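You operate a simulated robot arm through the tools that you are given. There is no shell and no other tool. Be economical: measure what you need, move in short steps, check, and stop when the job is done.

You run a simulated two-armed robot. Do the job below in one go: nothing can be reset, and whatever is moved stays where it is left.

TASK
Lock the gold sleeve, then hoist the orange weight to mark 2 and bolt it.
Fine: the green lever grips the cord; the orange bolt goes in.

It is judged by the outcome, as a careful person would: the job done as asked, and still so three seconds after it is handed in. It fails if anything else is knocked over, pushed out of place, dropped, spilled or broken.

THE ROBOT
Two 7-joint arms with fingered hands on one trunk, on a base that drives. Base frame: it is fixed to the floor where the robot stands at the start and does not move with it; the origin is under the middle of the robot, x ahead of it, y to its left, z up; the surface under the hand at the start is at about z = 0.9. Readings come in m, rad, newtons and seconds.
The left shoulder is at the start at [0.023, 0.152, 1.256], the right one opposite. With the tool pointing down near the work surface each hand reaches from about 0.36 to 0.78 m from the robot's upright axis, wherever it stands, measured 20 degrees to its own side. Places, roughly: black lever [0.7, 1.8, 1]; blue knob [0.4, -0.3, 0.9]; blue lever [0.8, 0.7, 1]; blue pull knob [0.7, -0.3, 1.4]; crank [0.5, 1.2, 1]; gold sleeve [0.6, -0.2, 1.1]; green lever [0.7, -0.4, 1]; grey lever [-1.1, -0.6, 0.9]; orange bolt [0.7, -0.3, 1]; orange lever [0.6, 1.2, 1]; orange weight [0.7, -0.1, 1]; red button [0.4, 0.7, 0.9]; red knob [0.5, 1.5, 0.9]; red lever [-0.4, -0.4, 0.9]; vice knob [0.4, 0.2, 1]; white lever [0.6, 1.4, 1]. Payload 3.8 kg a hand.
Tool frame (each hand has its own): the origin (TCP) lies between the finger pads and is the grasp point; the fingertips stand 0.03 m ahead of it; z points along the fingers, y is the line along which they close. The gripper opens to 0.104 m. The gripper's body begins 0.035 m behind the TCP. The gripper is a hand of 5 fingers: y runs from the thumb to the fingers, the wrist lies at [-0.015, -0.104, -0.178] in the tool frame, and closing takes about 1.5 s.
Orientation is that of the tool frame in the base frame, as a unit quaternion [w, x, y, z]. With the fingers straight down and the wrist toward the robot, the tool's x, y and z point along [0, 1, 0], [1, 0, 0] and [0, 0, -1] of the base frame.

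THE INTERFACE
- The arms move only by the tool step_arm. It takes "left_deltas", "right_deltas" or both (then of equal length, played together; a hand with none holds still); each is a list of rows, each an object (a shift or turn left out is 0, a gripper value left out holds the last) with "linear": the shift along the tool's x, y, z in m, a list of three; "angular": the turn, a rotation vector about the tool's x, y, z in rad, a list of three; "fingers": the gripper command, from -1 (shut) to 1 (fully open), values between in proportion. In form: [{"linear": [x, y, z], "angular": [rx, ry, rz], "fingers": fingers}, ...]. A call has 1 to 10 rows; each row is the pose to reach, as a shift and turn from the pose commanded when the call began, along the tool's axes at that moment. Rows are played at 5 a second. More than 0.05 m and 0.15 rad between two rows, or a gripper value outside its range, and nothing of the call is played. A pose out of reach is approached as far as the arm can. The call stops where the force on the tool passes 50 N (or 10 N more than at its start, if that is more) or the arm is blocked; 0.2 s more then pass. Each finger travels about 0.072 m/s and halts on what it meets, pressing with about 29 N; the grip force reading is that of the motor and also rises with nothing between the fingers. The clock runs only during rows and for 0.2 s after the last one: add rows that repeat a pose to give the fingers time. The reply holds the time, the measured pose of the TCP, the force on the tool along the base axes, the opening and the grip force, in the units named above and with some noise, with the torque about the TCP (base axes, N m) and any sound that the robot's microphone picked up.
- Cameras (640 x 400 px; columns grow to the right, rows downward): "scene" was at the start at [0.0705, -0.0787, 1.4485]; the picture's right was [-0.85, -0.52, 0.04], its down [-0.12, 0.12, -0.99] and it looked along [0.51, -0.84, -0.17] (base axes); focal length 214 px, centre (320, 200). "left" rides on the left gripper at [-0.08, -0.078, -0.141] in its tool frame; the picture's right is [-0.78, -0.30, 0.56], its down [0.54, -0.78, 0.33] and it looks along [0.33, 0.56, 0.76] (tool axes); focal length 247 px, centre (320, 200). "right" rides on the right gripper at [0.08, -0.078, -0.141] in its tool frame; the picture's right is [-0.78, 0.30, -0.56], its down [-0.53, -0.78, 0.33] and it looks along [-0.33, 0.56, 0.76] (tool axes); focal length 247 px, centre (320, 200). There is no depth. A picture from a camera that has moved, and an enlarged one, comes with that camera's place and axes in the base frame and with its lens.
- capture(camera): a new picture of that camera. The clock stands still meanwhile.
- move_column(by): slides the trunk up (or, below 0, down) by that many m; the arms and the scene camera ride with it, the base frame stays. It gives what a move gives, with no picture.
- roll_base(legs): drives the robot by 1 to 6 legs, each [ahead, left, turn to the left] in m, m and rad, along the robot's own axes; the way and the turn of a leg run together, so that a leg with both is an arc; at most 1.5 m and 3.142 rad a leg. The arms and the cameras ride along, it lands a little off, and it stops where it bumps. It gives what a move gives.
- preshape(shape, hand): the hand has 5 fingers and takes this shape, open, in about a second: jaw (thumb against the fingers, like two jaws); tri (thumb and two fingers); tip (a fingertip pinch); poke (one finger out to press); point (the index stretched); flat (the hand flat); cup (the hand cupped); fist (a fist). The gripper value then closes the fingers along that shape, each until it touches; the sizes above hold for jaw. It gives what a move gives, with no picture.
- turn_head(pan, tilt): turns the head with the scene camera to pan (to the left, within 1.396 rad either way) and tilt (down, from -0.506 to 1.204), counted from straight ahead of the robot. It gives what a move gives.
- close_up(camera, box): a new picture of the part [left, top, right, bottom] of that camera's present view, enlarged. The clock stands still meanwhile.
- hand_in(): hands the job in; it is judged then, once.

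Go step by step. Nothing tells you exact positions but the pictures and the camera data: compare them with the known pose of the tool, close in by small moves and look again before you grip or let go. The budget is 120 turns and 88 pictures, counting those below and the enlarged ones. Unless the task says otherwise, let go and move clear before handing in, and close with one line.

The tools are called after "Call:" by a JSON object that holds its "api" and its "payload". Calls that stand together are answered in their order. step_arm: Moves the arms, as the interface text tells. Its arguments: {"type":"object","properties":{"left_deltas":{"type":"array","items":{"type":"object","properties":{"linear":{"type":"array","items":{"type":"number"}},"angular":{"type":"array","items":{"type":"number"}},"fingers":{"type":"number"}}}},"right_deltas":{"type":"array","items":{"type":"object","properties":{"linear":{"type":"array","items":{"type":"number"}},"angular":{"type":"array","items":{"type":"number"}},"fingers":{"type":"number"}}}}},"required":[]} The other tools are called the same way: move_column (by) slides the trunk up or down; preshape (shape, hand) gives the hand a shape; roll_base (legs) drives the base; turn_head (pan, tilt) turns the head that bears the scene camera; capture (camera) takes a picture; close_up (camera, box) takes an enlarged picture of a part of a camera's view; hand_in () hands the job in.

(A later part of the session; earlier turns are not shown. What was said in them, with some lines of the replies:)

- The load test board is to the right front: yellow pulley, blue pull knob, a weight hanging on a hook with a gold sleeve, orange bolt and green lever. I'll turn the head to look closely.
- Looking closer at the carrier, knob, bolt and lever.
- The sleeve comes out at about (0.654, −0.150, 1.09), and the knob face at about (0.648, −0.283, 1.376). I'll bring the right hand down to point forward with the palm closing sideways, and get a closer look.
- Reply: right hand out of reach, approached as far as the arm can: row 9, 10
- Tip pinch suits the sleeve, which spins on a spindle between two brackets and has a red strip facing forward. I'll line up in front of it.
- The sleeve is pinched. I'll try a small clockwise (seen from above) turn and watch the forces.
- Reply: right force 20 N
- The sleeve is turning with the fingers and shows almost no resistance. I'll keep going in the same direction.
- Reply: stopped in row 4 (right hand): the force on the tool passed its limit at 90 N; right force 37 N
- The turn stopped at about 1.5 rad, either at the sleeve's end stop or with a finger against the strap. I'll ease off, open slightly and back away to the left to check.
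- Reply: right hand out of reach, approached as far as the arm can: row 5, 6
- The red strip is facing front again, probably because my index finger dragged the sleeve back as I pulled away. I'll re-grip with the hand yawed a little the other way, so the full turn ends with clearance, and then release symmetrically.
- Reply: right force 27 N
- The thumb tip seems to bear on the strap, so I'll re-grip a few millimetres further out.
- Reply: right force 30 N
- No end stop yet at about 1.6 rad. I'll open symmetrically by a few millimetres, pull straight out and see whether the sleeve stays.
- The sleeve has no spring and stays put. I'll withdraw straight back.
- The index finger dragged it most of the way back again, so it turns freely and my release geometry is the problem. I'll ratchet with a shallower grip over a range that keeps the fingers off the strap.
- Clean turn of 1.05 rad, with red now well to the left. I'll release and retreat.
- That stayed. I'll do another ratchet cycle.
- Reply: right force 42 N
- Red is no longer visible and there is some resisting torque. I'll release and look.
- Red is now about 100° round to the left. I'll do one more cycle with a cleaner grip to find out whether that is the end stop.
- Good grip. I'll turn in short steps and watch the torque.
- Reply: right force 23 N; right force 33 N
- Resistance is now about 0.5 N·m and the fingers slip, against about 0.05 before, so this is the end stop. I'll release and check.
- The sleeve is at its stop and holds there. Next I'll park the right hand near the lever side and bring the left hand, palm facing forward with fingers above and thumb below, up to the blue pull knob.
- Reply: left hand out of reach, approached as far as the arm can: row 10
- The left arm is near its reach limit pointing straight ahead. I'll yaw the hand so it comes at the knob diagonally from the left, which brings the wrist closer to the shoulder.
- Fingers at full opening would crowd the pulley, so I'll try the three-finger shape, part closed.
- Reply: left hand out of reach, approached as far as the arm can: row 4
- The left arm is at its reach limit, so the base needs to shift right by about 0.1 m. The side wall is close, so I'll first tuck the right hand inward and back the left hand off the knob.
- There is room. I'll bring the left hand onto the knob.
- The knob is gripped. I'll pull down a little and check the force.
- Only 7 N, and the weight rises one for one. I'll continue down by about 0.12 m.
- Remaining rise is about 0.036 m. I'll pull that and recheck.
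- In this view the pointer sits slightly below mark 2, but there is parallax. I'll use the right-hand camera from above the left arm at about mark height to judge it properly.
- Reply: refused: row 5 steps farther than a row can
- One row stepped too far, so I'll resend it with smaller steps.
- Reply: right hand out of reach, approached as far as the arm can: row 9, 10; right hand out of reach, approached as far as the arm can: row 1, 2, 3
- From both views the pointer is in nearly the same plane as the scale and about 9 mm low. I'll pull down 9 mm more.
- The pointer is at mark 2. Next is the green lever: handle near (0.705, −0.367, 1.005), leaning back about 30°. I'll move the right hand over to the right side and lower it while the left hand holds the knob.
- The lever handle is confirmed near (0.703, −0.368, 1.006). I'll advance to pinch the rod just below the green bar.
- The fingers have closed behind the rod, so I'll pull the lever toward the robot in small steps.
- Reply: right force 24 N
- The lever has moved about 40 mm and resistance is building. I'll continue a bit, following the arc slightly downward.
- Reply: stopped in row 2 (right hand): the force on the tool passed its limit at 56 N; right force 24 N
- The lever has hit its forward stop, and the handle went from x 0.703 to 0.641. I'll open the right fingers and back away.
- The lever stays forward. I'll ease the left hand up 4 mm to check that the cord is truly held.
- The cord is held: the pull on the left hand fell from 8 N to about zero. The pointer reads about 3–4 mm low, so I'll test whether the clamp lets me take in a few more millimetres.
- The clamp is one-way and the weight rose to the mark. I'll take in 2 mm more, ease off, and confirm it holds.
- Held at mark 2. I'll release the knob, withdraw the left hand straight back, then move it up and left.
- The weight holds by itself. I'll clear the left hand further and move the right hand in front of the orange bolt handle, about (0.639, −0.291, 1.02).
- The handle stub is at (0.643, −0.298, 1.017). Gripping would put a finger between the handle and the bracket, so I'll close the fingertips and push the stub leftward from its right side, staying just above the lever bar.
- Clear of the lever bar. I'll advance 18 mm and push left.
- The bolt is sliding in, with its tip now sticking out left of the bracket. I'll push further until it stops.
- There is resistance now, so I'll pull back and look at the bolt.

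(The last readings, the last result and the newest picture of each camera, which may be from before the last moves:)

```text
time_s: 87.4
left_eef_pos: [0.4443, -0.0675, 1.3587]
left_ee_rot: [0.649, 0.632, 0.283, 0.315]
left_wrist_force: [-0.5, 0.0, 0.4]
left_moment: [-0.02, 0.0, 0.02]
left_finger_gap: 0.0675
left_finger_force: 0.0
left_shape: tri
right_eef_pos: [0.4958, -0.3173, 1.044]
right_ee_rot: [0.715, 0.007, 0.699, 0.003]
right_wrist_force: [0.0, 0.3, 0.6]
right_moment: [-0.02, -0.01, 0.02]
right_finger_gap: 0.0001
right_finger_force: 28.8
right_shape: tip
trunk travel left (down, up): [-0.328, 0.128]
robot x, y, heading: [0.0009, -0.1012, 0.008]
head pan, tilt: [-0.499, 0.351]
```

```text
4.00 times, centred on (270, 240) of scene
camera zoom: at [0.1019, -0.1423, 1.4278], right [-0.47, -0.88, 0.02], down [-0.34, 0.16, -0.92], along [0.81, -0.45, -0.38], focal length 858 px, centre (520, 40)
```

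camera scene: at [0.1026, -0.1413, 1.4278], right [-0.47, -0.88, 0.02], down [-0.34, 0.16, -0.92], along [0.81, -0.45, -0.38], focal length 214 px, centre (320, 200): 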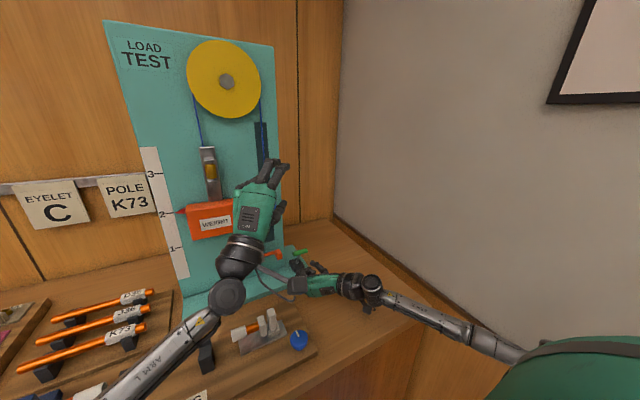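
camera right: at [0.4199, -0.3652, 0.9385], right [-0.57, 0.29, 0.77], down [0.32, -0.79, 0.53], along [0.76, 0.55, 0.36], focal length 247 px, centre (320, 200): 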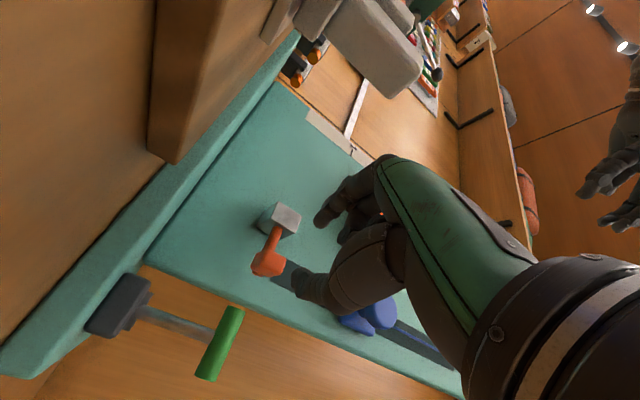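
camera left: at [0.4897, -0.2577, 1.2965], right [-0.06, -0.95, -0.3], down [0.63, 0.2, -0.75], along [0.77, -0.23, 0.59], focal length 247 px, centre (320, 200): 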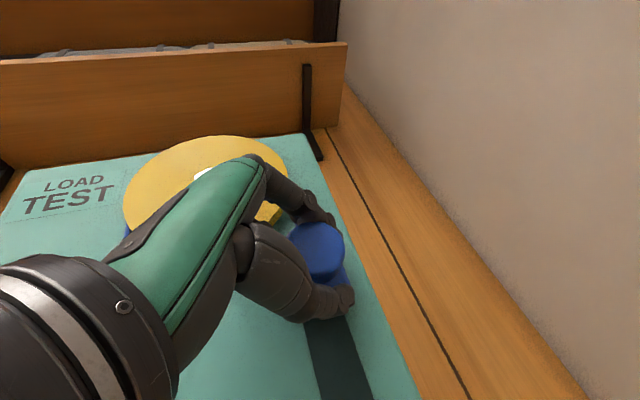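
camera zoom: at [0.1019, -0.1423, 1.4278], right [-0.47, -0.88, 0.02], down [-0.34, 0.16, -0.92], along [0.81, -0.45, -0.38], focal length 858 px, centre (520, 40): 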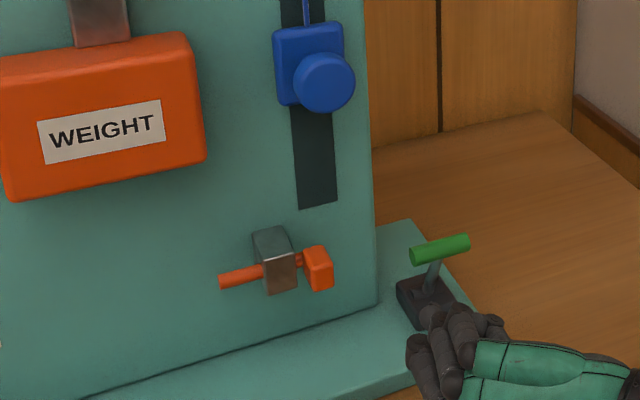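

The bolt is nearly in, with a gap of about 5 mm left, but my finger slid over the stub. I'll push again slightly lower.

Call:
{"api": "step_arm", "payload": {"right_deltas": [{"linear": [0.02, 0.01, 0.03]}, {"linear": [0.026, 0.012, 0.07]}, {"linear": [0.026, 0.012, 0.11]}, {"linear": [0.026, 0.012, 0.129]}, {"linear": [0.026, 0.02, 0.129]}, {"linear": [0.026, 0.028, 0.129]}, {"linear": [0.026, 0.034, 0.129]}, {"linear": [0.026, 0.04, 0.129]}, {"linear": [0.026, 0.044, 0.129]}]}}

Call:
{"api": "close_up", "payload": {"camera": "scene", "box": [200, 190, 340, 290]}}

```text
time_s: 89.4
left_eef_pos: [0.4435, -0.0747, 1.3586]
left_ee_rot: [0.648, 0.634, 0.281, 0.314]
left_wrist_force: [0.3, -0.4, -0.4]
left_moment: [0.0, 0.01, -0.01]
left_finger_gap: 0.0674
left_finger_force: 0.1
left_shape: tri
right_eef_pos: [0.6279, -0.2837, 1.0201]
right_ee_rot: [0.715, 0.011, 0.699, 0.0]
right_wrist_force: [-8.8, -30.0, -0.5]
right_moment: [0.22, -0.05, -0.54]
right_finger_gap: 0.0
right_finger_force: 29.0
right_shape: tip
trunk travel left (down, up): [-0.328, 0.128]
robot x, y, heading: [-0.0009, -0.0989, 0.005]
head pan, tilt: [-0.499, 0.351]
```

```text
4.00 times, centred on (270, 240) of scene
camera zoom: at [0.1006, -0.1497, 1.4277], right [-0.48, -0.88, 0.02], down [-0.34, 0.17, -0.92], along [0.81, -0.45, -0.38], focal length 858 px, centre (520, 40)
```

zoom: 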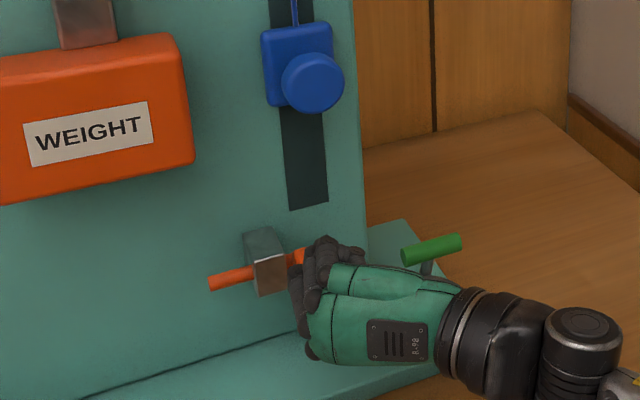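

30 N with no further travel, so the bolt is at its end stop. I'll back the right hand out and do a final check.

Call:
{"api": "step_arm", "payload": {"right_deltas": [{"linear": [0, -0.01, 0]}, {"linear": [-0.005, -0.012, -0.03]}, {"linear": [-0.01, -0.012, -0.07]}, {"linear": [-0.02, -0.012, -0.11]}, {"linear": [-0.05, -0.012, -0.14]}, {"linear": [-0.09, -0.012, -0.15]}]}}

Call:
{"api": "capture", "payload": {"camera": "scene"}}

Call:
{"api": "close_up", "payload": {"camera": "scene", "box": [130, 120, 320, 290]}}

```text
time_s: 90.8
left_eef_pos: [0.4453, -0.0661, 1.3572]
left_ee_rot: [0.649, 0.633, 0.283, 0.313]
left_wrist_force: [0.0, 0.6, -0.9]
left_moment: [0.0, -0.01, -0.01]
left_finger_gap: 0.0672
left_finger_force: 0.1
left_shape: tri
right_eef_pos: [0.476, -0.2854, 1.1062]
right_ee_rot: [0.714, 0.006, 0.7, 0.002]
right_wrist_force: [0.4, -0.2, 0.2]
right_moment: [-0.03, 0.0, 0.01]
right_finger_gap: 0.0001
right_finger_force: 28.6
right_shape: tip
trunk travel left (down, up): [-0.328, 0.128]
robot x, y, heading: [0.0004, -0.0962, 0.003]
head pan, tilt: [-0.499, 0.351]
```

```text
6 pictures are left
camera scene: at [0.103, -0.1421, 1.4277], right [-0.47, -0.88, 0.02], down [-0.34, 0.16, -0.92], along [0.81, -0.45, -0.38], focal length 214 px, centre (320, 200)
```

scene: 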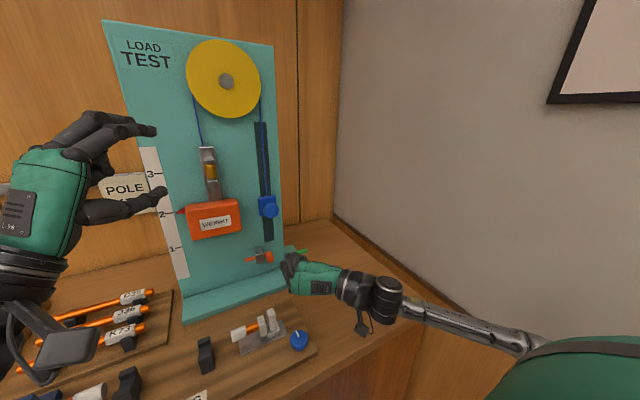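

```text
2.35 times, centred on (225, 205) of scene
camera zoom: at [0.103, -0.1421, 1.4277], right [-0.47, -0.88, 0.02], down [-0.34, 0.16, -0.92], along [0.81, -0.45, -0.38], focal length 505 px, centre (544, 188)
```

zoom: 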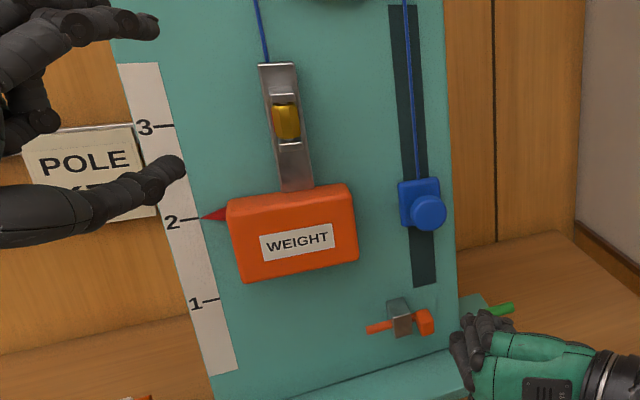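

Pointer on mark 2, lever forward, bolt in, red strip turned away, and both hands clear. I'm handing it in.

Call:
{"api": "hand_in", "payload": {}}

```text
The job is handed in.
```

I handed the job in. The gold sleeve is turned to its end stop, the orange weight is at mark 2 with the green lever gripping the cord, and the orange bolt is pushed in to its stop.
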